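You operate a simulated robot arm through the tools that you are given. There is no shell and no other tool. Be economical: measure what you need, move in short steps, check, and stop when the job is done.

Carry out the task below with a simulated two-armed robot. There is one attempt and no reset: what you move stays moved.

TASK
Test the black gas column for sink, unload, then rack it.
Fine: lay it in the test stand, bring the load to rest within 50 N of the card (no stop more than 100 N over it), read the sink, wind back, and rack it as the sorting plate says.

The check looks at the end state, three seconds after you hand in, the way a careful person would. Anything else that was tipped, shoved, dropped, spilled or broken makes it a failure.

THE ROBOT
Two 6-joint arms with two-finger grippers on one trunk, on a base that drives. Base frame: it is fixed to the floor where the robot stands at the start and does not move with it; the origin is under the middle of the robot, x ahead of it, y to its left, z up; the surface under the hand at the start is at about z = 0.8. Lengths are in m, angles in degrees, forces in N, time in s.
The left shoulder is at the start at [0.07, 0.148, 1.462], the right one opposite. With the tool pointing down near the work surface each hand reaches from about 0.3 to 0.58 m from the robot's upright axis, wherever it stands, measured 20 degrees to its own side. Places, roughly: test stand cradle [0.5, 0, 0.8]; test stand crank [0.5, -0.3, 0.9]; test stand ram [0.5, -0.2, 0.9]. Payload 2.45 kg a hand.
The tool frame of a hand sits at the grasp point between the pads (the TCP): z along the fingers, y along the line on which they close. The tips reach 0.03 m beyond it. Largest opening 0.106 m; the body of the gripper starts 0.079 m behind the TCP.
Orientation is that of the tool frame in the base frame, as a unit quaternion [x, y, z, w]. With the fingers straight down and closing along the base's y, the tool's x points along the base's -x, its y along +y and its z along -z.

THE INTERFACE
- The arms move only by the tool step_arm. It takes "left_rows", "right_rows" or both (then of equal length, played together; a hand with none holds still); each is a list of rows, each a list of 7 numbers: the shift along the tool's x, y, z in m, then the turn, a rotation vector about the tool's x, y, z in rad, then the opening, from 0 (shut) to 1 (fully open). In form: [[x, y, z, ax, ay, az, hand], ...]. A call has 1 to 8 rows; each row shifts and turns the commanded pose from where the row before left it, along the tool's axes as they then stand. A row lasts 0.2 s, in which the tool goes at most 0.05 m and 8.6 degrees; a call with a longer step from one row to the next is refused whole, and so is a gripper value outside its range. A pose out of reach is approached as far as the arm can. The call stops where the force on the tool passes 80 N (or 10 N more than at its start, if that is more) or the arm is blocked; 0.2 s more then pass. The fingers move at their own pace (about 0.072 m/s each) and stop on an object; they squeeze with about 43 N. The grip force told is the motor's: it shows also when the fingers shut on nothing. Time passes only in rows, and 0.2 s behind the last, so rows that do not move let the fingers close. The reply holds the time, the measured pose of the TCP, the force on the tool along the base axes, the opening and the grip force, in the units named above and with some noise, with the torque about the TCP (base axes, N m) and any sound that the robot's microphone picked up.
- Cameras (640 x 400 px; columns grow to the right, rows downward): "scene" is now at [0.118, -0.0182, 1.6595]; the picture's right is [-0.30, -0.95, 0.00], its down [-0.81, 0.26, -0.52] and it looks along [0.50, -0.16, -0.85] (base axes); focal length 256 px, centre (320, 200). "left" rides on the left gripper at [0.076, 0.002, -0.106] in its tool frame; the picture's right is [-0.02, 1.00, 0.00], its down [-0.78, -0.02, -0.62] and it looks along [-0.62, -0.01, 0.78] (tool axes); focal length 247 px, centre (320, 200). "right" rides on the right gripper at [0.076, -0.002, -0.106] in its tool frame; the picture's right is [0.02, 1.00, 0.00], its down [-0.78, 0.02, -0.62] and it looks along [-0.62, 0.01, 0.78] (tool axes); focal length 247 px, centre (320, 200). There is no depth. A picture from a camera that has moved, and an enlarged one, comes with that camera's place and axes in the base frame and with its lens.
- capture(camera): a new picture of that camera. The clock stands still meanwhile.
- raise_lower(by): slides the trunk up (or, below 0, down) by that many m; the arms and the scene camera ride with it, the base frame stays. It gives what a move gives, with no picture.
- steer(legs): drives the robot by 1 to 6 legs, each [ahead, left, turn to the left] in m, m and degrees, along the robot's own axes; the way and the turn of a leg run together, so that a leg with both is an arc; at most 1.5 m and 180 degrees a leg. The arms and the cameras ride along, it lands a little off, and it stops where it bumps. It gives what a move gives.
- turn_head(pan, tilt): turns the head with the scene camera to pan (to the left, within 86 degrees either way) and tilt (down, from -29 to 69), counted from straight ahead of the robot. It gives what a move gives.
- close_up(camera, box): a new picture of the part [left, top, right, bottom] of that camera's present view, enlarged. The clock stands still meanwhile.
- hand_in(): hands the job in; it is judged then, once.

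Work in short steps. Places have to be worked out from the pictures, the camera data and where the tool is seen: move nearer, look again, correct. Check each grasp and each placing, and mend what went wrong. You have 120 turns and 88 pictures in all, those below and enlarged ones among them. Open the grippers and draw the arms clear of the work before you hand the job in, unless the task says otherwise; then end with one line.

The tools are called after "Emit:" as a command line: name --argument value ..., lists and objects as JSON in quotes. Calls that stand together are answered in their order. step_arm: Moves the arms, as the interface text tells. Its arguments: {"type":"object","properties":{"left_rows":{"type":"array","items":{"type":"array","items":{"type":"number"}}},"right_rows":{"type":"array","items":{"type":"array","items":{"type":"number"}}}},"required":[]} The other tools are called the same way: raise_lower (by) slides the trunk up or down; steer (legs) drives the base; turn_head (pan, tilt) turns the head that bears the scene camera; capture (camera) takes a picture; close_up (camera, box) takes an enlarged picture of a part of a camera's view; hand_in () hands the job in.

At the start:

```text
time_s: 0.0
left_tcp_pos: [0.4595, 0.2818, 0.9992]
left_tcp_rot: [0.0, 1.0, 0.0, 0.0]
left_force: [0.1, 0.0, -0.4]
left_wrist_torque: [0.01, 0.03, 0.03]
left_opening: 0.1057
left_grip_force: 0.1
right_tcp_pos: [0.5711, -0.1812, 1.1268]
right_tcp_rot: [0.0, 1.0, 0.001, 0.0]
right_force: [0.5, 0.8, -0.4]
right_wrist_torque: [-0.01, 0.0, 0.02]
right_opening: 0.1061
right_grip_force: 0.0
trunk travel left (down, up): [-0.934, 0.006]
robot x, y, heading: [0.0007, 0.0034, 0.2]
head pan, tilt: [-17.4, 58.4]
```

scene: 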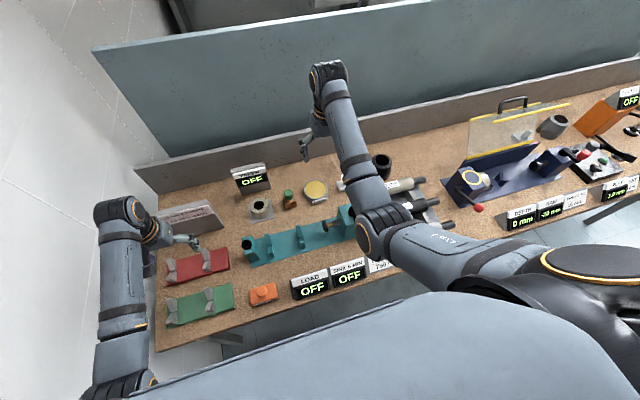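
right: 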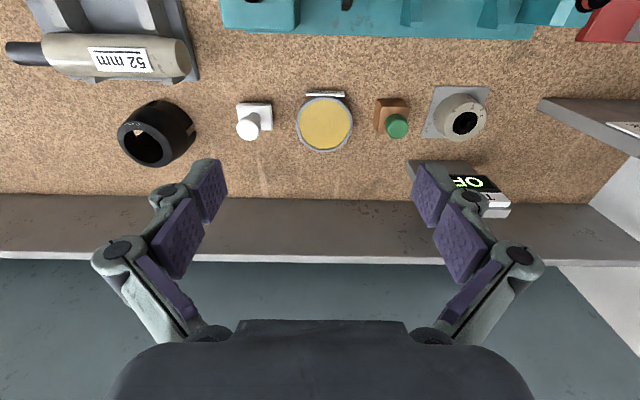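
left: 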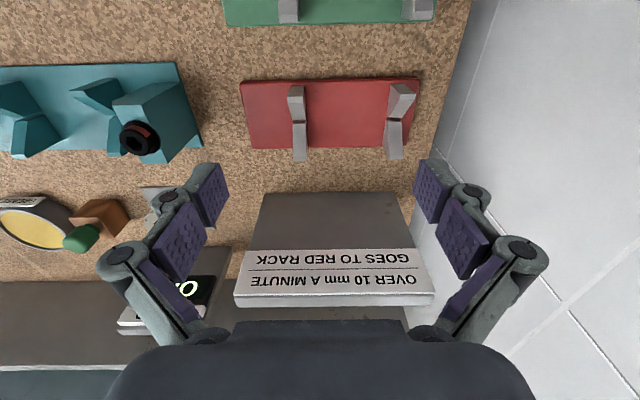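

The sorting plate reads "over 10 mm a minute goes to red rack". I enlarge the scene to read the cards and find the columns.

Emit:
close_up --camera "scene" --box '[140, 150, 400, 330]'

Emit:
close_up --camera "scene" --box '[340, 80, 640, 270]'

```text
2.22 times, centred on (270, 240) of scene
camera zoom: at [0.118, -0.0182, 1.6595], right [-0.3, -0.95, 0.0], down [-0.81, 0.26, -0.52], along [0.5, -0.16, -0.85], focal length 568 px, centre (431, 111)
```

zoom: 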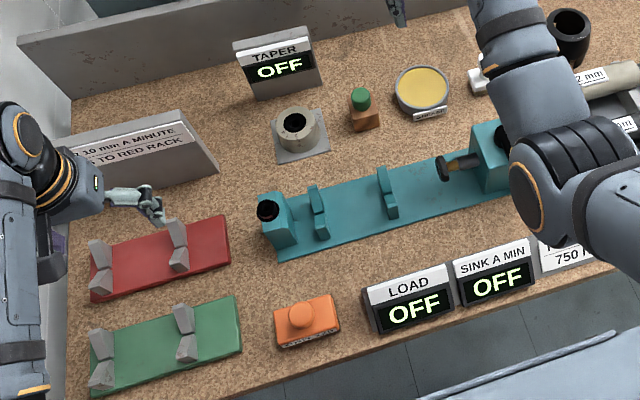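

```text
2.11 times, centred on (490, 175) of scene
camera zoom: at [0.118, -0.0182, 1.6595], right [-0.3, -0.95, 0.0], down [-0.81, 0.26, -0.52], along [0.5, -0.16, -0.85], focal length 538 px, centre (-38, 253)
```

zoom: 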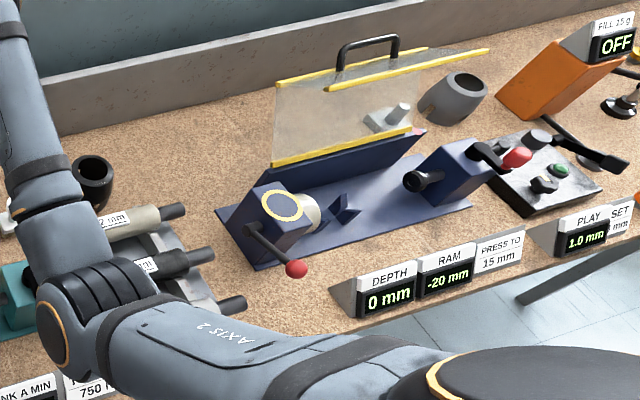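

The right arm hides the crank. I move the right hand up and to the right for a clear view.

Emit:
step_arm --right_rows '[[0.02, -0.045, 0, 0, 0, 0, 1], [0.02, -0.045, 0, 0, 0, 0, 1], [0.02, -0.045, 0, 0, 0, 0, 1], [0.02, -0.045, 0, 0, 0, 0, 1], [0.02, -0.045, 0, 0, 0, 0, 1], [0.02, -0.045, 0, 0, 0, 0, 1]]'

Emit:
capture --camera "scene"

Emit:
capture --camera "right"

```text
time_s: 1.4
left_tcp_pos: [0.4595, 0.279, 1.0007]
left_tcp_rot: [0.0, 1.0, 0.001, 0.001]
left_force: [-0.1, 0.2, 0.4]
left_wrist_torque: [0.02, -0.06, 0.01]
left_opening: 0.1057
left_grip_force: 0.0
right_tcp_pos: [0.4598, -0.4551, 1.1132]
right_tcp_rot: [0.0, 1.0, 0.001, 0.001]
right_force: [-0.2, 0.7, -0.7]
right_wrist_torque: [0.05, -0.04, -0.02]
right_opening: 0.106
right_grip_force: 0.0
right hand out of reach, approached as far as the arm can: row 1, 2
trunk travel left (down, up): [-0.934, 0.006]
robot x, y, heading: [-0.0009, 0.0002, 0.0]
head pan, tilt: [-17.4, 58.4]
```

```text
82 pictures are left
camera scene: at [0.1161, -0.0205, 1.6596], right [-0.3, -0.95, 0.0], down [-0.81, 0.26, -0.53], along [0.5, -0.16, -0.85], focal length 256 px, centre (320, 200)
```

scene: 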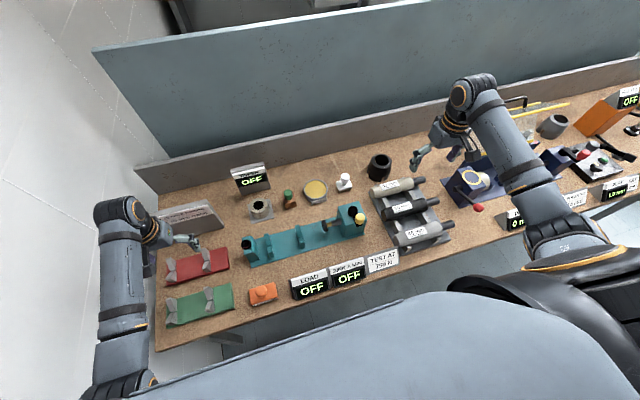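

```text
81 pictures are left
camera right: at [0.3825, -0.458, 1.2194], right [-0.02, 1.0, 0.0], down [0.78, 0.02, 0.62], along [0.62, 0.02, -0.78], focal length 247 px, centre (320, 200)
```

right: 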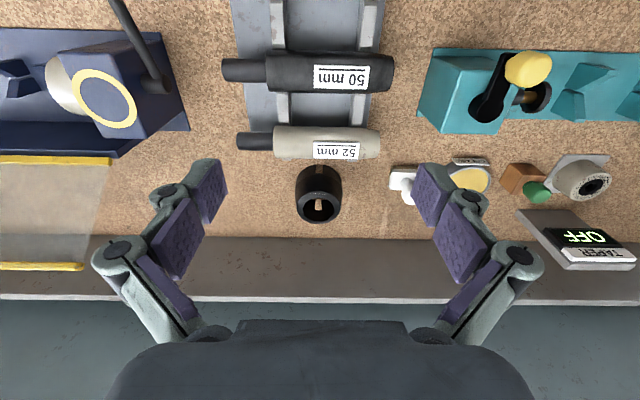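

Emit:
close_up --camera "scene" --box '[220, 140, 470, 310]'

Emit:
close_up --camera "scene" --box '[340, 160, 470, 280]'

```text
2.35 times, centred on (345, 225) of scene
camera zoom: at [0.1161, -0.0205, 1.6596], right [-0.3, -0.95, 0.0], down [-0.81, 0.26, -0.53], along [0.5, -0.16, -0.85], focal length 602 px, centre (261, 141)
```

zoom: 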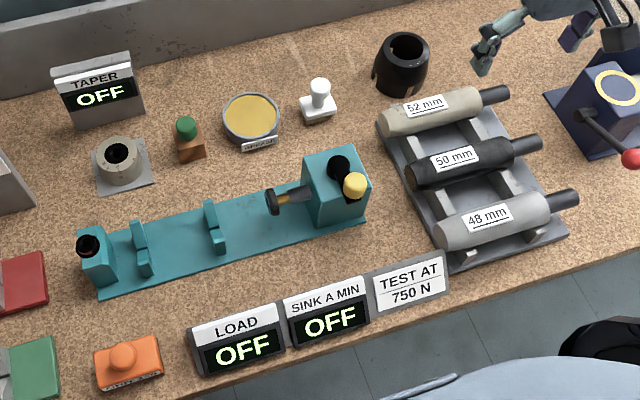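

```text
3.33 times, centred on (405, 220) of scene
camera zoom: at [0.1161, -0.0205, 1.6596], right [-0.3, -0.95, 0.0], down [-0.81, 0.26, -0.53], along [0.5, -0.16, -0.85], focal length 852 px, centre (37, 133)
```

zoom: 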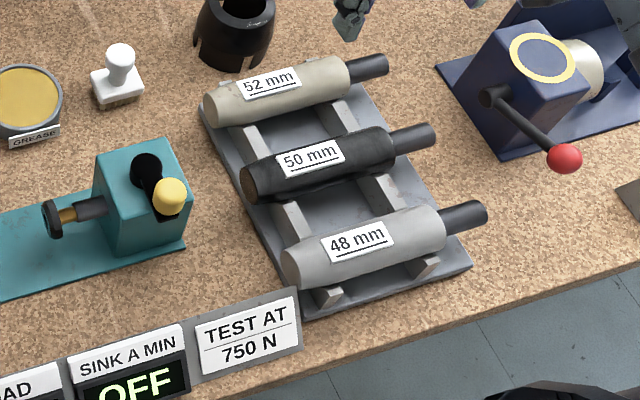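

The card says 750 N; the black column is the 50 mm one, about y -0.37..-0.53 body and rod to -0.59, x≈0.45. I move the left hand to inspect the cradle and enlarge the orange button and stand.

Emit:
step_arm --left_rows '[[0.01, -0.045, 0, 0, 0, 0, 1], [0.01, -0.045, 0, 0, 0, 0, 1], [0.01, -0.045, 0, 0, 0, 0, 1], [0.01, -0.045, 0, 0, 0, 0, 1], [0.01, -0.045, 0, 0, 0, 0, 1]]'

Emit:
capture --camera "left"

Emit:
close_up --camera "scene" --box '[230, 200, 380, 310]'

```text
time_s: 2.5
left_tcp_pos: [0.4292, 0.2074, 0.9883]
left_tcp_rot: [-0.002, 0.995, 0.102, 0.005]
left_force: [0.1, -0.1, -0.9]
left_wrist_torque: [0.0, 0.01, 0.0]
left_opening: 0.1056
left_grip_force: 0.1
left hand out of reach, approached as far as the arm can: row 4, 5
right_tcp_pos: [0.4613, -0.4517, 1.1136]
right_tcp_rot: [-0.001, 1.0, -0.001, 0.0]
right_force: [0.5, 0.1, 0.8]
right_wrist_torque: [-0.01, -0.02, 0.0]
right_opening: 0.106
right_grip_force: 0.0
trunk travel left (down, up): [-0.934, 0.006]
robot x, y, heading: [0.0009, 0.0004, 0.1]
head pan, tilt: [-17.4, 58.4]
stopped in row 5 (left hand): the arm was blocked; the commanded pose is now the measured one
```

```text
78 pictures are left
camera left: at [0.3525, 0.1872, 1.0915], right [0.02, 0.98, 0.2], down [0.78, -0.14, 0.61], along [0.63, 0.15, -0.76], focal length 247 px, centre (320, 200)
```

left: 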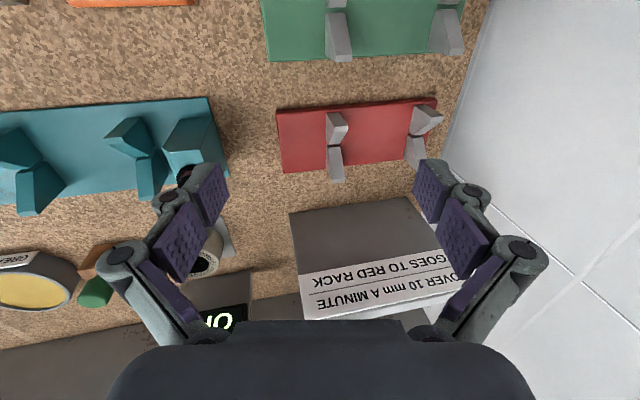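

```text
3.64 times, centred on (305, 255) of scene
camera zoom: at [0.118, -0.0156, 1.6595], right [-0.3, -0.95, 0.0], down [-0.81, 0.25, -0.52], along [0.5, -0.16, -0.85], focal length 930 px, centre (374, 0)
```

zoom: 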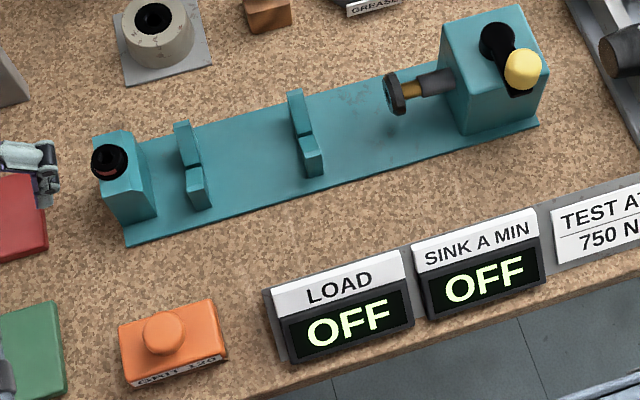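

The stand has two V's, a stop block at left and a ram and crank at right. I take enlarged looks at the crank and at the button's label.

Emit:
close_up --camera "right" --box '[400, 20, 640, 180]'

Emit:
close_up --camera "scene" --box '[245, 275, 295, 310]'

Emit:
close_up --camera "scene" --box '[335, 185, 385, 245]'

```text
2.50 times, centred on (520, 100) of right
camera zoom: at [0.3842, -0.4542, 1.2202], right [-0.02, 1.0, 0.0], down [0.78, 0.02, 0.62], along [0.62, 0.01, -0.78], focal length 617 px, centre (-180, 450)
```

zoom: 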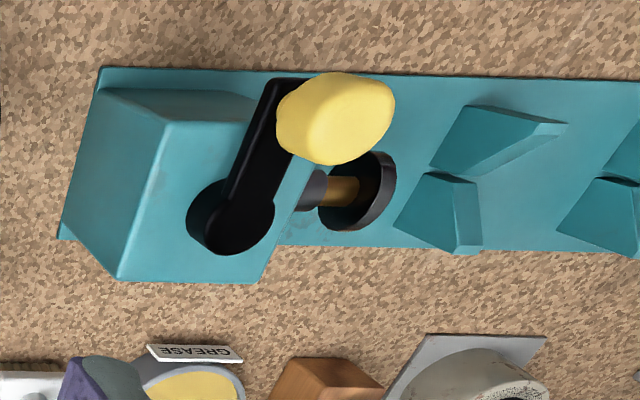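

```text
11.43 times, centred on (270, 292) of scene
camera zoom: at [0.118, -0.0156, 1.6595], right [-0.3, -0.95, 0.0], down [-0.81, 0.25, -0.52], along [0.5, -0.16, -0.85], focal length 2922 px, centre (891, -857)
```

zoom: 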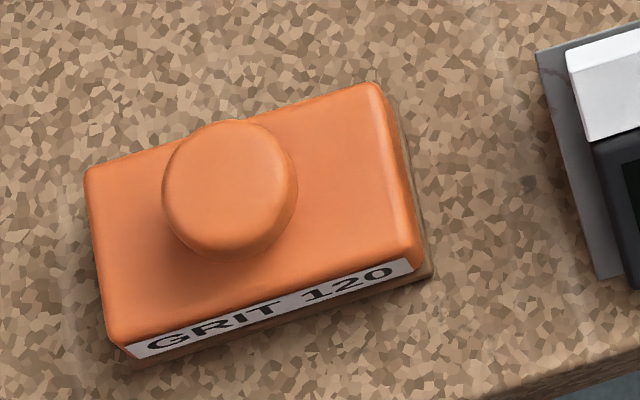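

```text
6.67 times, centred on (360, 215) of scene
camera zoom: at [0.118, -0.0156, 1.6595], right [-0.3, -0.95, 0.0], down [-0.81, 0.25, -0.52], along [0.5, -0.16, -0.85], focal length 1705 px, centre (53, 100)
```

zoom: 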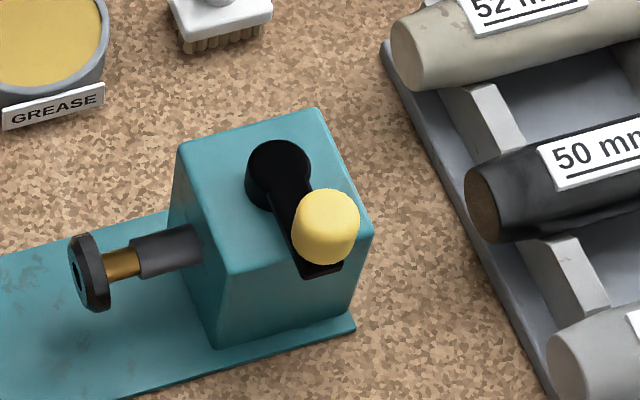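

The crank sits on top of the block with a vertical axis and an upright yellow knob. I look closer at the black/red fixture on the left block, possibly a switch.

Emit:
close_up --camera "scene" --box '[235, 225, 285, 265]'

Emit:
step_arm --left_rows '[[0, 0.03, 0, 0, 0, 0, 1], [0.03, 0.02, -0.04, -0.1, 0, 0, 1], [0.03, 0.0, -0.04, -0.1, 0, 0, 1]]'

Emit:
capture --camera "left"

```text
10.00 times, centred on (260, 245) of scene
camera zoom: at [0.118, -0.0156, 1.6595], right [-0.3, -0.95, 0.0], down [-0.81, 0.25, -0.52], along [0.5, -0.16, -0.85], focal length 2557 px, centre (920, -250)
```

zoom: 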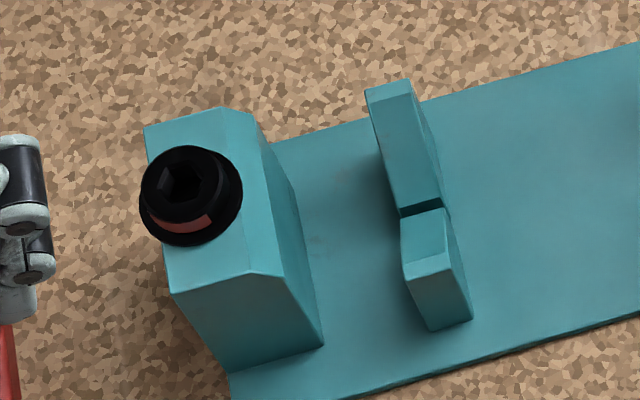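

```text
refused: row 2 steps farther than a row can; nothing moved
```

```text
72 pictures are left
camera left: at [0.3525, 0.1872, 1.0915], right [0.02, 0.98, 0.2], down [0.78, -0.14, 0.61], along [0.63, 0.15, -0.76], focal length 247 px, centre (320, 200)
```

left: 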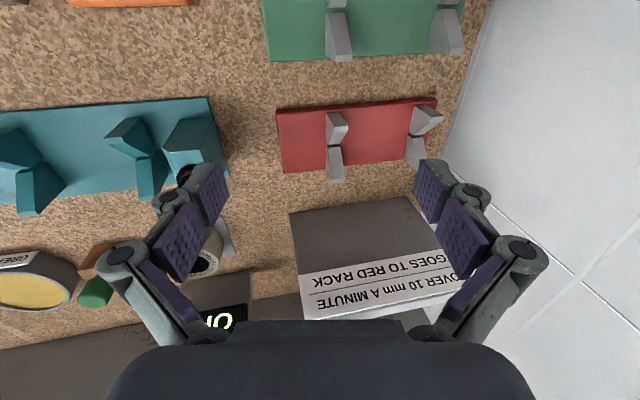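

The left block carries a round black socket with a red band; I'll view it from above later. First I straighten and raise the left hand, then drive right so the black column is at the right hand's best reach.

Emit:
step_arm --left_rows '[[0, 0.02, -0.04, 0.1, 0, 0, 1], [0, 0.02, -0.04, 0.1, 0, 0, 1]]'

Emit:
steer --legs '[[0, -0.28, 0]]'

Emit:
capture --camera "right"

Emit:
capture --camera "left"

```text
time_s: 3.0
left_tcp_pos: [0.4281, 0.234, 1.0658]
left_tcp_rot: [-0.001, 1.0, -0.003, 0.006]
left_force: [0.1, 0.3, 0.4]
left_wrist_torque: [-0.05, -0.01, 0.02]
left_opening: 0.1059
left_grip_force: 0.1
left hand out of reach, approached as far as the arm can: row 2
right_tcp_pos: [0.4605, -0.4508, 1.1146]
right_tcp_rot: [-0.001, 1.0, -0.002, 0.0]
right_force: [0.4, 1.0, 0.3]
right_wrist_torque: [-0.03, -0.02, 0.01]
right_opening: 0.1062
right_grip_force: 0.0
trunk travel left (down, up): [-0.934, 0.006]
robot x, y, heading: [-0.0012, 0.0016, 0.1]
head pan, tilt: [-17.4, 58.4]
```

```text
time_s: 5.0
left_tcp_pos: [0.4297, -0.0466, 1.0653]
left_tcp_rot: [0.0, 1.0, 0.0, 0.007]
left_force: [-0.3, -0.3, -0.1]
left_wrist_torque: [0.0, 0.02, 0.0]
left_opening: 0.106
left_grip_force: 0.0
right_tcp_pos: [0.4597, -0.7322, 1.113]
right_tcp_rot: [0.0, 1.0, -0.001, 0.0]
right_force: [0.5, 0.9, 0.0]
right_wrist_torque: [-0.03, 0.01, -0.02]
right_opening: 0.106
right_grip_force: 0.1
trunk travel left (down, up): [-0.934, 0.006]
robot x, y, heading: [-0.0002, -0.2767, -0.3]
head pan, tilt: [-17.4, 58.4]
```

```text
71 pictures are left
camera right: at [0.3828, -0.7342, 1.2203], right [-0.02, 1.0, 0.0], down [0.78, 0.02, 0.62], along [0.62, 0.01, -0.78], focal length 247 px, centre (320, 200)
```

right: 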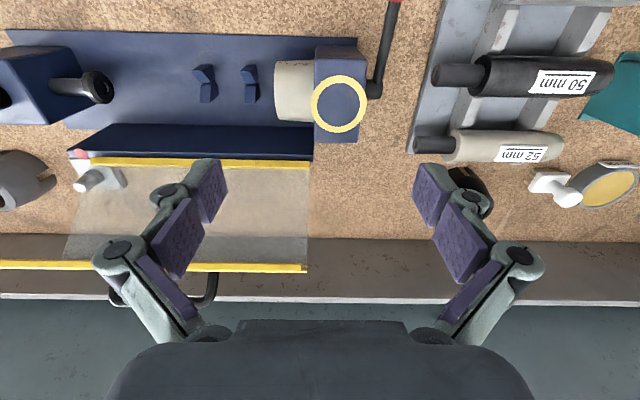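

```text
70 pictures are left
camera left: at [0.3517, -0.0451, 1.1702], right [0.02, 1.0, 0.0], down [0.77, -0.02, 0.63], along [0.63, -0.01, -0.77], focal length 247 px, centre (320, 200)
```

left: 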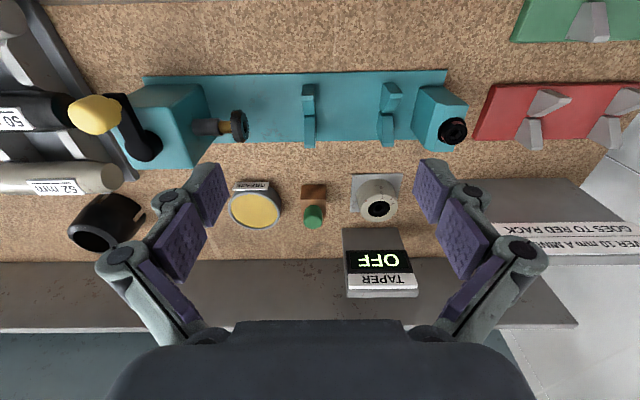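

Good view from the left camera: V's at about (0.478, 0.051) and (0.478, -0.063), ram pad at y≈-0.148, crank hub about (0.476,-0.237) with knob at about (0.425,-0.239). I enlarge the black fixture on the left block.

Emit:
close_up --camera "left" --box '[380, 70, 480, 160]'

Emit:
close_up --camera "scene" --box '[100, 60, 420, 260]'

```text
4.44 times, centred on (430, 115) of left
camera zoom: at [0.3517, -0.0451, 1.1702], right [0.02, 1.0, 0.0], down [0.77, -0.02, 0.63], along [0.63, -0.01, -0.77], focal length 1098 px, centre (-169, 578)
```

zoom: 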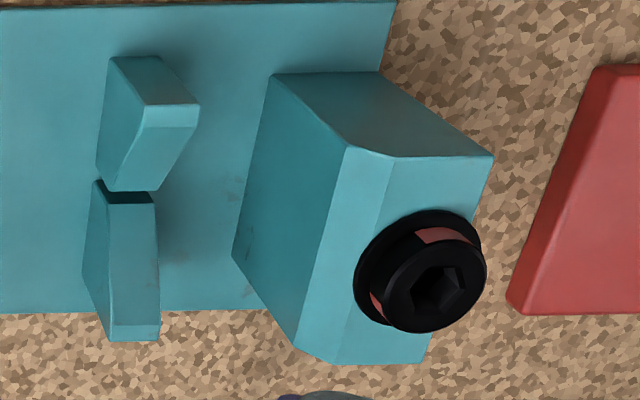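

```text
2.00 times, centred on (260, 160) of scene
camera zoom: at [0.1176, -0.2949, 1.6595], right [-0.3, -0.95, 0.0], down [-0.81, 0.26, -0.52], along [0.5, -0.16, -0.85], focal length 511 px, centre (440, 280)
```

zoom: 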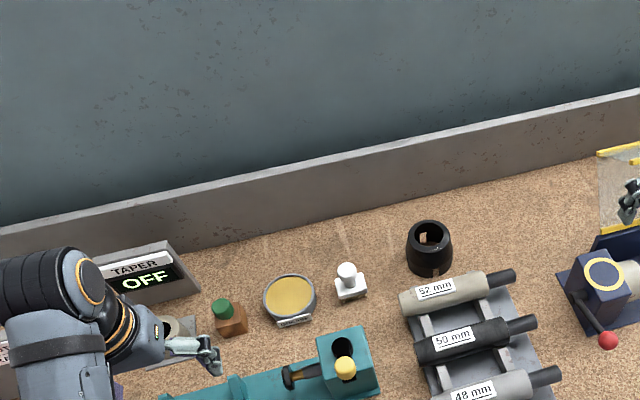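

The fixture looks like a push button with a red band; I'll see whether it is needed later. Triangulated from two cameras the black column axis is at x≈0.451, z≈0.87, body y −0.363…−0.521. I bring the right hand above it.

Emit:
step_arm --right_rows '[[0, 0.048, 0, 0, 0, 0, 1], [0, 0.048, 0, 0, 0, 0, 1], [0, 0.048, 0, 0, 0, 0, 1], [0, 0.048, 0, 0, 0, 0, 1], [0, 0.048, 0, 0, 0, 0, 1], [0.009, 0.048, 0, 0, 0, 0, 1]]'

Emit:
step_arm --right_rows '[[0, 0, 0, 0, 0, 0.14, 1], [0, 0, 0, 0, 0, 0.14, 1], [0, 0, 0, 0, 0, 0.14, 1], [0, 0, 0, 0, 0, 0.14, 1], [0, 0, 0, 0, 0, 0.14, 1], [0, 0, 0, 0, 0, 0.14, 1], [0, 0, 0, 0, 0, 0.14, 1], [0, 0, 0, 0, 0, 0.14, 1]]'

Emit:
step_arm --right_rows '[[0, 0, 0, 0, 0, 0.14, 1], [0, 0, 0, 0, 0, 0.14, 1], [0, 0, 0, 0, 0, 0.14, 1], [0, 0, 0, 0, 0, 0.031, 1]]'

Emit:
capture --camera "right"

```text
time_s: 6.4
left_tcp_pos: [0.4281, -0.0451, 1.0657]
left_tcp_rot: [0.0, 1.0, 0.0, 0.007]
left_force: [0.1, 0.8, -0.3]
left_wrist_torque: [-0.02, -0.02, 0.0]
left_opening: 0.1059
left_grip_force: 0.0
right_tcp_pos: [0.457, -0.4599, 1.0729]
right_tcp_rot: [0.0, 1.0, -0.003, 0.001]
right_force: [0.1, 1.0, 0.2]
right_wrist_torque: [-0.03, 0.0, 0.03]
right_opening: 0.1058
right_grip_force: 0.0
right hand out of reach, approached as far as the arm can: row 3, 4, 5
trunk travel left (down, up): [-0.934, 0.006]
robot x, y, heading: [0.0003, -0.2802, -0.1]
head pan, tilt: [-17.4, 58.4]
```

```text
time_s: 8.2
left_tcp_pos: [0.43, -0.0473, 1.066]
left_tcp_rot: [0.001, 1.0, -0.001, 0.007]
left_force: [-0.6, -0.5, 0.0]
left_wrist_torque: [-0.01, -0.02, 0.01]
left_opening: 0.1063
left_grip_force: 0.1
right_tcp_pos: [0.4581, -0.4622, 1.0717]
right_tcp_rot: [0.533, 0.846, 0.0, 0.001]
right_force: [0.5, 0.1, -0.5]
right_wrist_torque: [0.0, -0.01, -0.02]
right_opening: 0.106
right_grip_force: 0.1
trunk travel left (down, up): [-0.934, 0.006]
robot x, y, heading: [0.0002, -0.2795, -0.6]
head pan, tilt: [-17.4, 58.4]
```

```text
time_s: 9.2
left_tcp_pos: [0.43, -0.0487, 1.0666]
left_tcp_rot: [0.0, 1.0, 0.0, 0.007]
left_force: [-0.5, 0.2, -0.2]
left_wrist_torque: [-0.02, 0.0, -0.01]
left_opening: 0.1061
left_grip_force: 0.1
right_tcp_pos: [0.4577, -0.4611, 1.0705]
right_tcp_rot: [0.708, 0.706, -0.001, 0.0]
right_force: [-0.5, 0.7, 0.5]
right_wrist_torque: [-0.03, 0.0, 0.03]
right_opening: 0.106
right_grip_force: 0.0
trunk travel left (down, up): [-0.934, 0.006]
robot x, y, heading: [0.0031, -0.2782, -0.1]
head pan, tilt: [-17.4, 58.4]
```

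```text
67 pictures are left
camera right: at [0.4556, -0.3864, 1.1777], right [1.0, 0.02, 0.0], down [0.01, -0.78, 0.62], along [0.01, -0.62, -0.78], focal length 247 px, centre (320, 200)
```

right: 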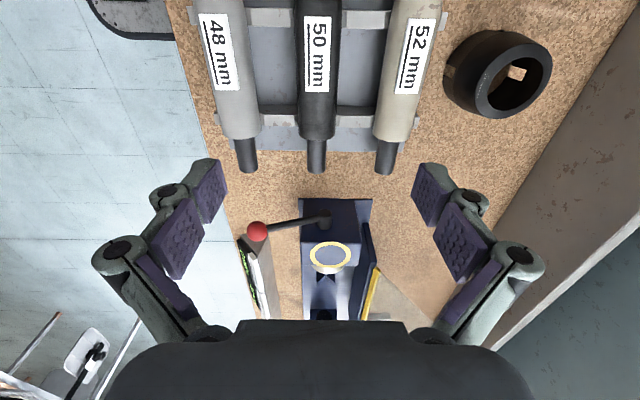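

The column lies at x≈0.454, centred between the fingers. I lower to z≈0.92, shifting 18 mm to the body centre, and look.

Emit:
step_arm --right_rows '[[0.018, -0.003, 0.03, 0, 0, 0, 1], [0, 0, 0.04, 0, 0, 0, 1], [0, 0, 0.04, 0, 0, 0, 1], [0, 0, 0.04, 0, 0, 0, 1]]'

Emit:
capture --camera "right"

```text
time_s: 10.2
left_tcp_pos: [0.429, -0.0488, 1.0659]
left_tcp_rot: [0.0, 1.0, 0.0, 0.007]
left_force: [-0.1, -0.5, 1.2]
left_wrist_torque: [-0.01, 0.04, -0.01]
left_opening: 0.1061
left_grip_force: 0.1
right_tcp_pos: [0.4556, -0.4435, 0.9207]
right_tcp_rot: [0.708, 0.706, 0.0, 0.0]
right_force: [-1.0, -0.3, 0.3]
right_wrist_torque: [0.03, -0.04, 0.05]
right_opening: 0.1057
right_grip_force: 0.1
trunk travel left (down, up): [-0.934, 0.006]
robot x, y, heading: [0.0023, -0.2786, -0.2]
head pan, tilt: [-17.4, 58.4]
```

```text
66 pictures are left
camera right: at [0.4526, -0.3679, 1.0277], right [1.0, 0.02, 0.0], down [0.02, -0.78, 0.62], along [0.01, -0.62, -0.78], focal length 247 px, centre (320, 200)
```

right: 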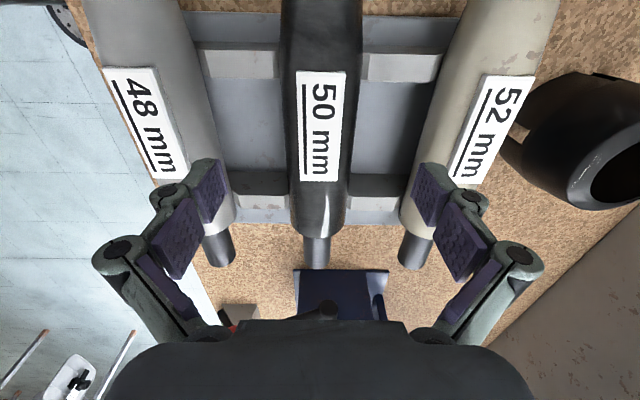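

Neighbour spacing is about 0.10 m; I narrow the opening to 0.75 for clearance on both sides, descend to the axis and close.

Emit:
step_arm --right_rows '[[0, 0, 0, 0, 0, 0, 0.75], [0, 0, 0, 0, 0, 0, 0.75], [0, 0, 0.025, 0, 0, 0, 0.75], [0, 0, 0.025, 0, 0, 0, 0.75], [0, 0, 0, 0, 0, 0, 0.75]]'

Emit:
step_arm --right_rows '[[0, 0, 0, 0, 0, 0, 0.2], [0, 0, 0, 0, 0, 0, 0.2], [0, 0, 0, 0, 0, 0, 0.2], [0, 0, 0, 0, 0, 0, 0.2]]'

Emit:
capture --camera "right"

```text
time_s: 11.4
left_tcp_pos: [0.4289, -0.0482, 1.065]
left_tcp_rot: [0.0, 1.0, 0.001, 0.007]
left_force: [0.3, -0.3, -0.4]
left_wrist_torque: [0.01, 0.0, 0.0]
left_opening: 0.106
left_grip_force: 0.1
right_tcp_pos: [0.4542, -0.4441, 0.8703]
right_tcp_rot: [0.708, 0.707, 0.001, -0.001]
right_force: [0.5, 0.1, 0.3]
right_wrist_torque: [0.05, -0.02, 0.02]
right_opening: 0.0794
right_grip_force: 0.1
trunk travel left (down, up): [-0.934, 0.006]
robot x, y, heading: [0.0002, -0.2802, -0.1]
head pan, tilt: [-17.4, 58.4]
```

```text
time_s: 12.4
left_tcp_pos: [0.4295, -0.0485, 1.0653]
left_tcp_rot: [0.0, 1.0, 0.001, 0.007]
left_force: [0.9, -1.5, 0.7]
left_wrist_torque: [0.03, -0.01, 0.04]
left_opening: 0.1059
left_grip_force: 0.0
right_tcp_pos: [0.4552, -0.4437, 0.8712]
right_tcp_rot: [0.708, 0.706, 0.001, 0.0]
right_force: [-1.4, -0.9, -1.3]
right_wrist_torque: [-0.08, 0.02, 0.04]
right_opening: 0.0478
right_grip_force: 43.3
trunk travel left (down, up): [-0.934, 0.006]
robot x, y, heading: [-0.0003, -0.2805, -0.1]
head pan, tilt: [-17.4, 58.4]
```

```text
65 pictures are left
camera right: at [0.4522, -0.3683, 0.9778], right [1.0, 0.02, 0.0], down [0.02, -0.78, 0.62], along [0.01, -0.62, -0.78], focal length 247 px, centre (320, 200)
```

right: 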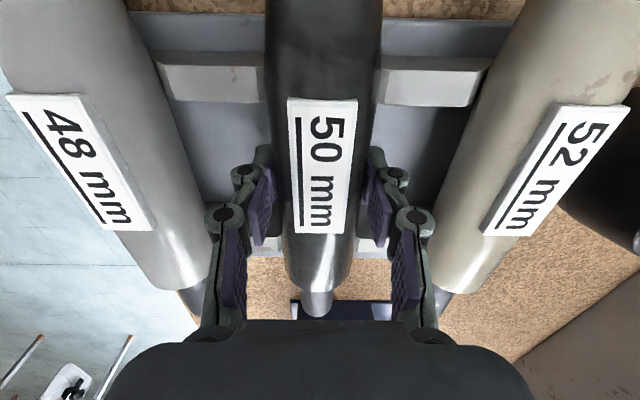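

Gripped at 48 mm width. I lift straight up.

Emit:
step_arm --right_rows '[[0, 0, -0.02, 0, 0, 0, 0.2], [0, 0, -0.04, 0, 0, 0, 0.2], [0, 0, -0.04, 0, 0, 0, 0.2], [0, 0, -0.04, 0, 0, 0, 0.2], [0, 0, -0.04, 0, 0, 0, 0.2], [0, 0, -0.015, 0, 0, 0, 0.2]]'

Emit:
capture --camera "right"

Emit:
capture --camera "scene"

```text
time_s: 13.8
left_tcp_pos: [0.4305, -0.0485, 1.0656]
left_tcp_rot: [0.001, 1.0, 0.0, 0.008]
left_force: [-0.8, -0.6, 0.5]
left_wrist_torque: [0.0, -0.02, -0.03]
left_opening: 0.1059
left_grip_force: 0.1
right_tcp_pos: [0.4511, -0.4517, 1.0633]
right_tcp_rot: [0.709, 0.706, -0.008, 0.003]
right_force: [0.5, 0.2, -0.3]
right_wrist_torque: [0.0, -0.01, 0.01]
right_opening: 0.0213
right_grip_force: 0.1
trunk travel left (down, up): [-0.934, 0.006]
robot x, y, heading: [-0.0022, -0.2812, -0.0]
head pan, tilt: [-17.4, 58.4]
```

```text
64 pictures are left
camera right: at [0.45, -0.3743, 1.169], right [1.0, 0.02, -0.01], down [0.02, -0.77, 0.63], along [0.0, -0.63, -0.77], focal length 247 px, centre (320, 200)
```

right: 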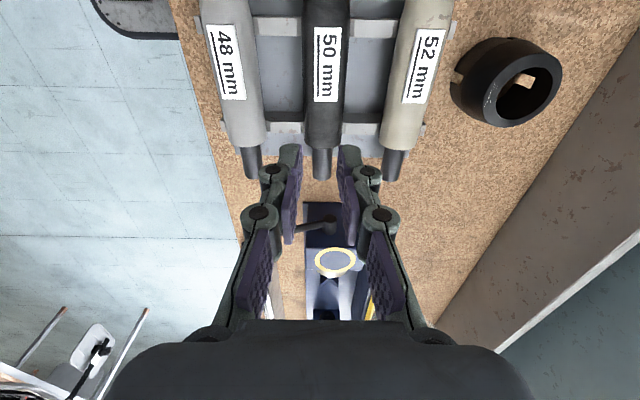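

```text
63 pictures are left
camera scene: at [0.1178, -0.2982, 1.6595], right [-0.3, -0.95, 0.0], down [-0.81, 0.26, -0.52], along [0.5, -0.16, -0.85], focal length 256 px, centre (320, 200)
```

scene: 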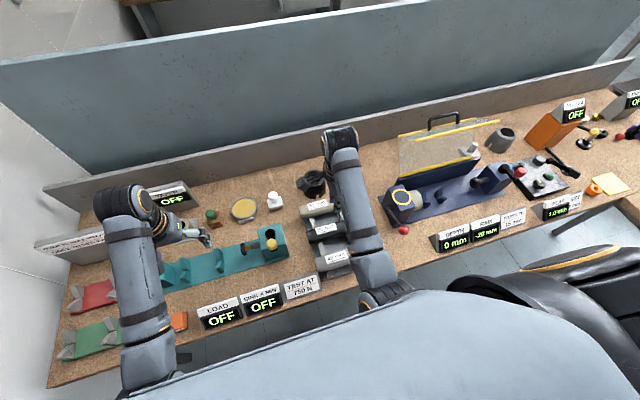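

The fingers slid off (opening fell to 21 mm) and the column still rests in its rack. I go back down with the fingers opened to 0.75 and grip a little lower.

Emit:
step_arm --right_rows '[[0, 0, 0, 0, 0, 0, 0.75], [0, 0, 0.035, 0, 0, 0, 0.75], [0, 0, 0.035, 0, 0, 0, 0.75], [0, 0, 0.035, 0, 0, 0, 0.75], [0, 0, 0.035, 0, 0, 0, 0.75], [0, 0, 0, 0, 0, 0, 0.75]]'

Emit:
close_up --camera "right" --box '[120, 20, 520, 320]'

```text
time_s: 15.2
left_tcp_pos: [0.4283, -0.0483, 1.0652]
left_tcp_rot: [0.0, 1.0, 0.0, 0.007]
left_force: [0.4, 0.2, 0.1]
left_wrist_torque: [0.01, -0.02, 0.02]
left_opening: 0.106
left_grip_force: 0.2
right_tcp_pos: [0.454, -0.4439, 0.9262]
right_tcp_rot: [0.708, 0.706, 0.0, 0.0]
right_force: [-0.6, 0.3, -0.3]
right_wrist_torque: [0.02, 0.04, 0.0]
right_opening: 0.0796
right_grip_force: 0.0
trunk travel left (down, up): [-0.934, 0.006]
robot x, y, heading: [-0.0035, -0.2812, -0.2]
head pan, tilt: [-17.4, 58.4]
```

```text
1.33 times, centred on (320, 170) of right
camera zoom: at [0.4522, -0.368, 1.0329], right [1.0, 0.02, 0.0], down [0.02, -0.78, 0.62], along [0.01, -0.62, -0.78], focal length 329 px, centre (320, 240)
```

zoom: 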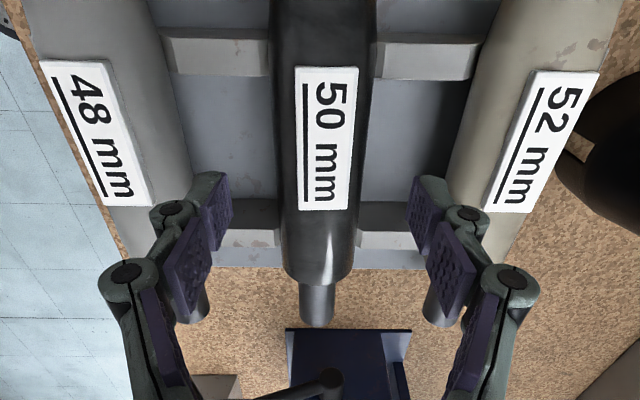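

I descend to z≈0.856, close fully and lift slowly by a few mm to read the weight.

Emit:
step_arm --right_rows '[[0, 0, 0.035, 0, 0, 0, 0.75], [0, 0, 0.035, 0, 0, 0, 0.75], [0, 0, 0, 0, 0, 0, 0], [0, 0, 0, 0, 0, 0, 0], [0, 0, 0, 0, 0, 0, 0], [0, 0, 0, 0, 0, 0, 0]]'

Emit:
step_arm --right_rows '[[0, 0, -0.005, 0, 0, 0, 0], [0, 0, -0.005, 0, 0, 0, 0], [0, 0, -0.005, 0, 0, 0, 0], [0, 0, 0, 0, 0, 0, 0]]'

Emit:
close_up --camera "right" --box '[120, 20, 520, 320]'

```text
time_s: 16.6
left_tcp_pos: [0.43, -0.0484, 1.0655]
left_tcp_rot: [-0.001, 1.0, -0.001, 0.006]
left_force: [-0.3, -1.1, 0.3]
left_wrist_torque: [-0.01, 0.03, -0.03]
left_opening: 0.1061
left_grip_force: 0.1
right_tcp_pos: [0.4544, -0.4454, 0.8561]
right_tcp_rot: [0.708, 0.707, -0.001, 0.0]
right_force: [-0.9, 0.4, -0.3]
right_wrist_torque: [0.05, -0.02, 0.05]
right_opening: 0.0473
right_grip_force: 43.1
trunk travel left (down, up): [-0.934, 0.006]
robot x, y, heading: [-0.0012, -0.2779, 0.1]
head pan, tilt: [-17.4, 58.4]
```

```text
time_s: 17.6
left_tcp_pos: [0.4294, -0.0478, 1.0661]
left_tcp_rot: [0.0, 1.0, 0.0, 0.007]
left_force: [0.8, 0.0, 0.2]
left_wrist_torque: [0.0, -0.05, -0.03]
left_opening: 0.1057
left_grip_force: 0.0
right_tcp_pos: [0.455, -0.4457, 0.8709]
right_tcp_rot: [0.708, 0.706, 0.0, 0.0]
right_force: [-0.2, -0.8, -6.4]
right_wrist_torque: [0.09, 0.03, 0.02]
right_opening: 0.0474
right_grip_force: 43.0
trunk travel left (down, up): [-0.934, 0.006]
robot x, y, heading: [-0.0001, -0.2801, -0.0]
head pan, tilt: [-17.4, 58.4]
```

```text
1.33 times, centred on (320, 170) of right
camera zoom: at [0.4532, -0.3688, 0.9778], right [1.0, 0.02, 0.0], down [0.02, -0.78, 0.62], along [0.01, -0.62, -0.78], focal length 329 px, centre (320, 240)
```

zoom: 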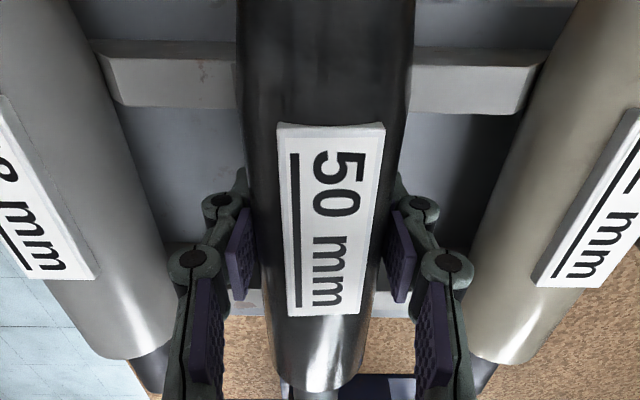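

The column now rides with the hand, 6.4 N (about 0.65 kg). I lift on, gently.

Emit:
step_arm --right_rows '[[0, 0, -0.01, 0, 0, 0, 0], [0, 0, -0.015, 0, 0, 0, 0], [0, 0, -0.02, 0, 0, 0, 0], [0, 0, -0.02, 0, 0, 0, 0], [0, 0, -0.02, 0, 0, 0, 0], [0, 0, -0.02, 0, 0, 0, 0], [0, 0, -0.02, 0, 0, 0, 0], [0, 0, -0.015, 0, 0, 0, 0]]'

Emit:
capture --camera "right"

```text
time_s: 19.4
left_tcp_pos: [0.4303, -0.049, 1.0659]
left_tcp_rot: [0.0, 1.0, 0.0, 0.006]
left_force: [-0.2, -0.2, -0.5]
left_wrist_torque: [-0.01, -0.03, -0.01]
left_opening: 0.106
left_grip_force: 0.0
right_tcp_pos: [0.4553, -0.4448, 1.0103]
right_tcp_rot: [0.708, 0.706, 0.0, 0.0]
right_force: [0.1, -0.2, -7.6]
right_wrist_torque: [0.11, 0.01, 0.04]
right_opening: 0.0475
right_grip_force: 43.5
trunk travel left (down, up): [-0.934, 0.006]
robot x, y, heading: [0.0009, -0.2798, -0.1]
head pan, tilt: [-17.4, 58.4]
```

```text
60 pictures are left
camera right: at [0.453, -0.3687, 1.1176], right [1.0, 0.02, 0.0], down [0.02, -0.78, 0.62], along [0.01, -0.62, -0.78], focal length 247 px, centre (320, 200)
```

right: 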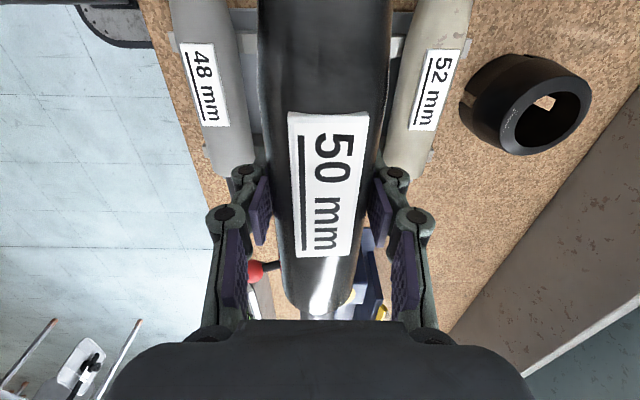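

Held well at 7 N. I raise 40 mm more, then drive left 0.36 m toward the stand and look around.

Emit:
step_arm --right_rows '[[0, 0, -0.015, 0, 0, 0, 0], [0, 0, -0.015, 0, 0, 0, 0], [0, 0, -0.01, 0, 0, 0, 0]]'

Emit:
steer --legs '[[0, 0.36, 0]]'

Emit:
capture --camera "right"

Emit:
capture --camera "scene"

```text
time_s: 20.2
left_tcp_pos: [0.4294, -0.048, 1.0661]
left_tcp_rot: [-0.001, 1.0, 0.0, 0.007]
left_force: [-0.9, 0.2, -0.2]
left_wrist_torque: [0.03, 0.02, -0.04]
left_opening: 0.1061
left_grip_force: 0.1
right_tcp_pos: [0.4524, -0.448, 1.0476]
right_tcp_rot: [0.707, 0.707, -0.005, 0.001]
right_force: [0.3, -0.4, -7.6]
right_wrist_torque: [0.07, 0.0, -0.02]
right_opening: 0.0474
right_grip_force: 42.7
trunk travel left (down, up): [-0.934, 0.006]
robot x, y, heading: [0.001, -0.282, -0.1]
head pan, tilt: [-17.4, 58.4]
```

```text
time_s: 22.5
left_tcp_pos: [0.4324, 0.3094, 1.0662]
left_tcp_rot: [0.001, 1.0, 0.001, 0.007]
left_force: [1.2, -0.3, 0.4]
left_wrist_torque: [0.03, -0.01, -0.02]
left_opening: 0.1063
left_grip_force: 0.1
right_tcp_pos: [0.4557, -0.09, 1.051]
right_tcp_rot: [0.709, 0.705, -0.002, 0.002]
right_force: [-0.1, 0.1, -7.6]
right_wrist_torque: [0.1, 0.0, 0.01]
right_opening: 0.0473
right_grip_force: 43.2
trunk travel left (down, up): [-0.934, 0.006]
robot x, y, heading: [0.0033, 0.0816, -0.5]
head pan, tilt: [-17.4, 58.4]
```

```text
59 pictures are left
camera right: at [0.4544, -0.0139, 1.1562], right [1.0, 0.02, 0.0], down [0.01, -0.78, 0.63], along [0.01, -0.63, -0.78], focal length 247 px, centre (320, 200)
```

right: 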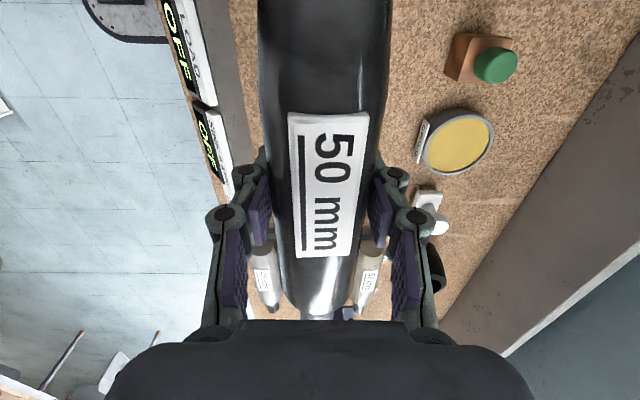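

```text
58 pictures are left
camera scene: at [0.12, 0.0596, 1.6594], right [-0.3, -0.95, 0.0], down [-0.81, 0.26, -0.52], along [0.5, -0.16, -0.85], focal length 256 px, centre (320, 200)
```

scene: 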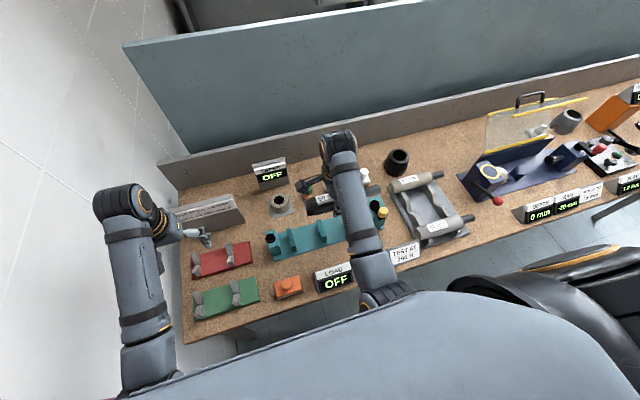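

The hand is at y −0.09; the gap in the stand runs from the block face y≈0.091 to the ram pad y≈−0.142, so I want the TCP at y≈0.004, x≈0.478. I move there at height.

Emit:
step_arm --right_rows '[[0.016, 0.004, 0, 0, 0, 0, 0], [0.016, 0.004, 0, 0, 0, 0, 0], [0.016, 0.004, 0, 0, 0, 0, 0], [0.016, 0.004, 0, 0, 0, 0, 0], [0.015, 0.004, 0, 0, 0, 0, 0], [0.015, 0.003, 0, 0, 0, 0, 0], [0, 0, 0, 0, 0, 0, 0]]'

Emit:
capture --camera "left"

Emit:
close_up --camera "scene" --box '[240, 160, 440, 300]'

```text
time_s: 23.4
left_tcp_pos: [0.4329, 0.3109, 1.065]
left_tcp_rot: [0.002, 1.0, 0.0, 0.006]
left_force: [0.4, 0.4, -0.3]
left_wrist_torque: [0.03, -0.02, 0.0]
left_opening: 0.1062
left_grip_force: 0.1
right_tcp_pos: [0.4632, -0.1179, 1.0317]
right_tcp_rot: [0.716, 0.693, -0.067, 0.052]
right_force: [-0.3, -0.4, -6.3]
right_wrist_torque: [0.08, 0.02, 0.02]
right_opening: 0.0474
right_grip_force: 43.4
trunk travel left (down, up): [-0.934, 0.006]
robot x, y, heading: [0.0022, 0.0824, -0.3]
head pan, tilt: [-17.4, 58.4]
stopped in row 4 (right hand): the arm was blocked; the commanded pose is now the measured one
```

```text
57 pictures are left
camera left: at [0.3548, 0.3126, 1.1703], right [0.03, 1.0, 0.0], down [0.78, -0.02, 0.63], along [0.63, -0.02, -0.78], focal length 247 px, centre (320, 200)
```

left: 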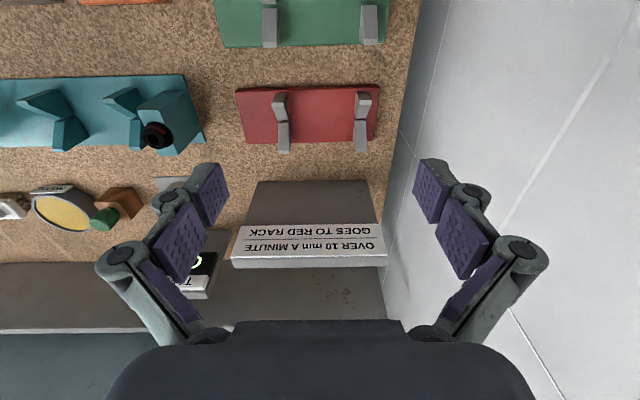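

```text
2.86 times, centred on (340, 230) of scene
camera zoom: at [0.1204, 0.063, 1.6594], right [-0.3, -0.95, 0.0], down [-0.81, 0.26, -0.52], along [0.5, -0.16, -0.85], focal length 731 px, centre (263, 114)
```

zoom: 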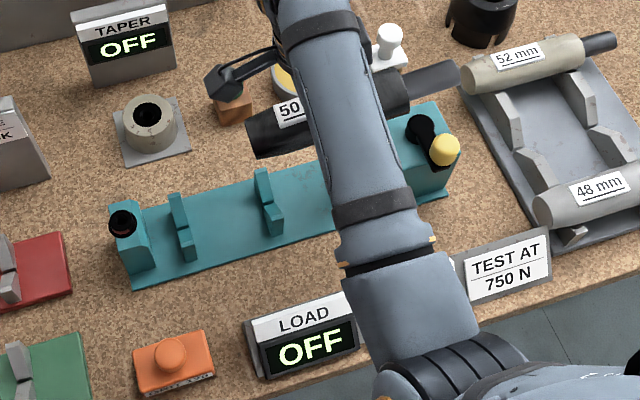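

The arm blocks when reaching inward at this height. I straighten the hand, then turn the robot 20° left while shifting it right, so the stand falls in the right hand's best sector without nearing the wall.

Emit:
step_arm --right_rows '[[-0.015, 0, 0, -0.01, 0.084, -0.016, 0], [-0.015, 0, 0, -0.01, 0.084, -0.016, 0], [0, 0, 0, 0, 0, 0, 0]]'

Emit:
steer --legs '[[0, -0.08, 0], [0, 0, 20]]'

Emit:
capture --camera "scene"

```text
time_s: 24.2
left_tcp_pos: [0.4333, 0.3104, 1.0644]
left_tcp_rot: [0.002, 1.0, -0.001, 0.008]
left_force: [-1.1, -0.3, 0.5]
left_wrist_torque: [-0.03, -0.06, 0.02]
left_opening: 0.1058
left_grip_force: 0.1
right_tcp_pos: [0.4623, -0.1465, 1.0362]
right_tcp_rot: [0.709, 0.706, 0.0, -0.001]
right_force: [0.3, 0.6, -6.8]
right_wrist_torque: [0.02, -0.01, -0.01]
right_opening: 0.0474
right_grip_force: 42.8
trunk travel left (down, up): [-0.934, 0.006]
robot x, y, heading: [-0.0003, 0.0814, -0.4]
head pan, tilt: [-17.4, 58.4]
```

```text
time_s: 26.3
left_tcp_pos: [0.3272, 0.3644, 1.065]
left_tcp_rot: [-0.172, 0.985, 0.001, 0.006]
left_force: [-0.6, -0.5, -0.1]
left_wrist_torque: [-0.03, 0.03, 0.01]
left_opening: 0.1061
left_grip_force: 0.0
right_tcp_pos: [0.5133, -0.0556, 1.0357]
right_tcp_rot: [0.575, 0.818, 0.0, 0.0]
right_force: [0.1, -0.1, -7.7]
right_wrist_torque: [0.06, 0.03, 0.0]
right_opening: 0.0481
right_grip_force: 43.2
trunk travel left (down, up): [-0.934, 0.006]
robot x, y, heading: [-0.0017, 0.0012, 19.6]
head pan, tilt: [-17.4, 58.4]
```

```text
55 pictures are left
camera scene: at [0.1204, 0.0228, 1.6594], right [0.04, -1.0, 0.0], down [-0.85, -0.03, -0.52], along [0.52, 0.02, -0.85], focal length 256 px, centre (320, 200)
```

scene: 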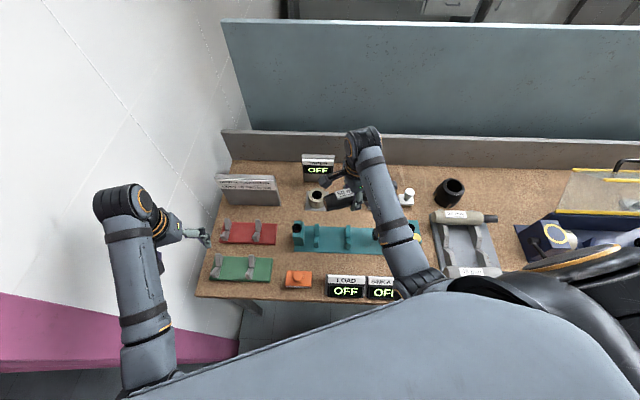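

Now (0.513, −0.056). I undo the 20° yaw with the wrist and then shift to (0.478, 0.004).

Emit:
step_arm --right_rows '[[0, 0, 0, 0, 0, 0.115, 0], [0, 0, 0, 0, 0, 0.115, 0], [0, 0, 0, 0, 0, 0.115, 0], [0.015, -0.009, 0, 0, 0, 0, 0], [0.015, -0.009, 0, 0, 0, 0, 0], [0.015, -0.009, 0, 0, 0, 0, 0], [0.015, -0.008, 0, 0, 0, 0, 0], [0, 0, 0, 0, 0, 0, 0]]'

Emit:
capture --camera "left"

Emit:
close_up --camera "scene" --box '[260, 150, 460, 300]'

```text
time_s: 28.1
left_tcp_pos: [0.3284, 0.3635, 1.0653]
left_tcp_rot: [-0.172, 0.985, 0.002, 0.007]
left_force: [0.5, -0.1, 0.5]
left_wrist_torque: [0.02, -0.02, -0.02]
left_opening: 0.1061
left_grip_force: 0.0
right_tcp_pos: [0.4839, -0.0081, 1.0366]
right_tcp_rot: [0.708, 0.706, -0.005, 0.013]
right_force: [0.5, 0.9, -7.2]
right_wrist_torque: [0.12, 0.02, 0.01]
right_opening: 0.0477
right_grip_force: 42.6
trunk travel left (down, up): [-0.934, 0.006]
robot x, y, heading: [0.0003, 0.0051, 19.7]
head pan, tilt: [-17.4, 58.4]
```

```text
54 pictures are left
camera left: at [0.2542, 0.3379, 1.1706], right [-0.32, 0.95, 0.0], down [0.74, 0.25, 0.63], along [0.6, 0.2, -0.78], focal length 247 px, centre (320, 200)
```

left: 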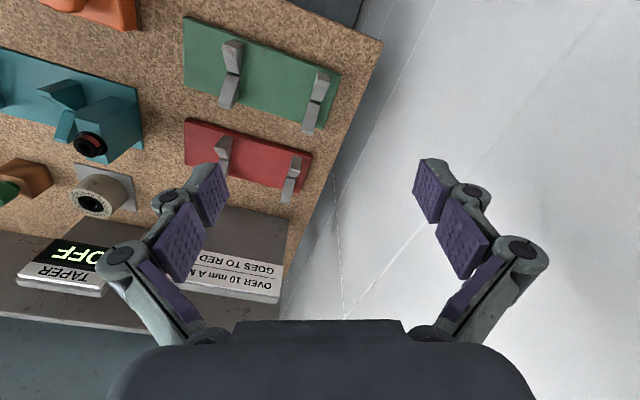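

```text
2.67 times, centred on (360, 225) of scene
camera zoom: at [0.1204, 0.0221, 1.6594], right [0.04, -1.0, 0.0], down [-0.85, -0.03, -0.52], along [0.52, 0.02, -0.85], focal length 682 px, centre (213, 133)
```

zoom: 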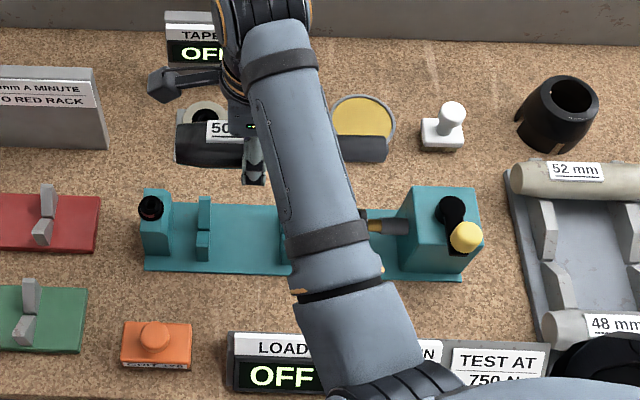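

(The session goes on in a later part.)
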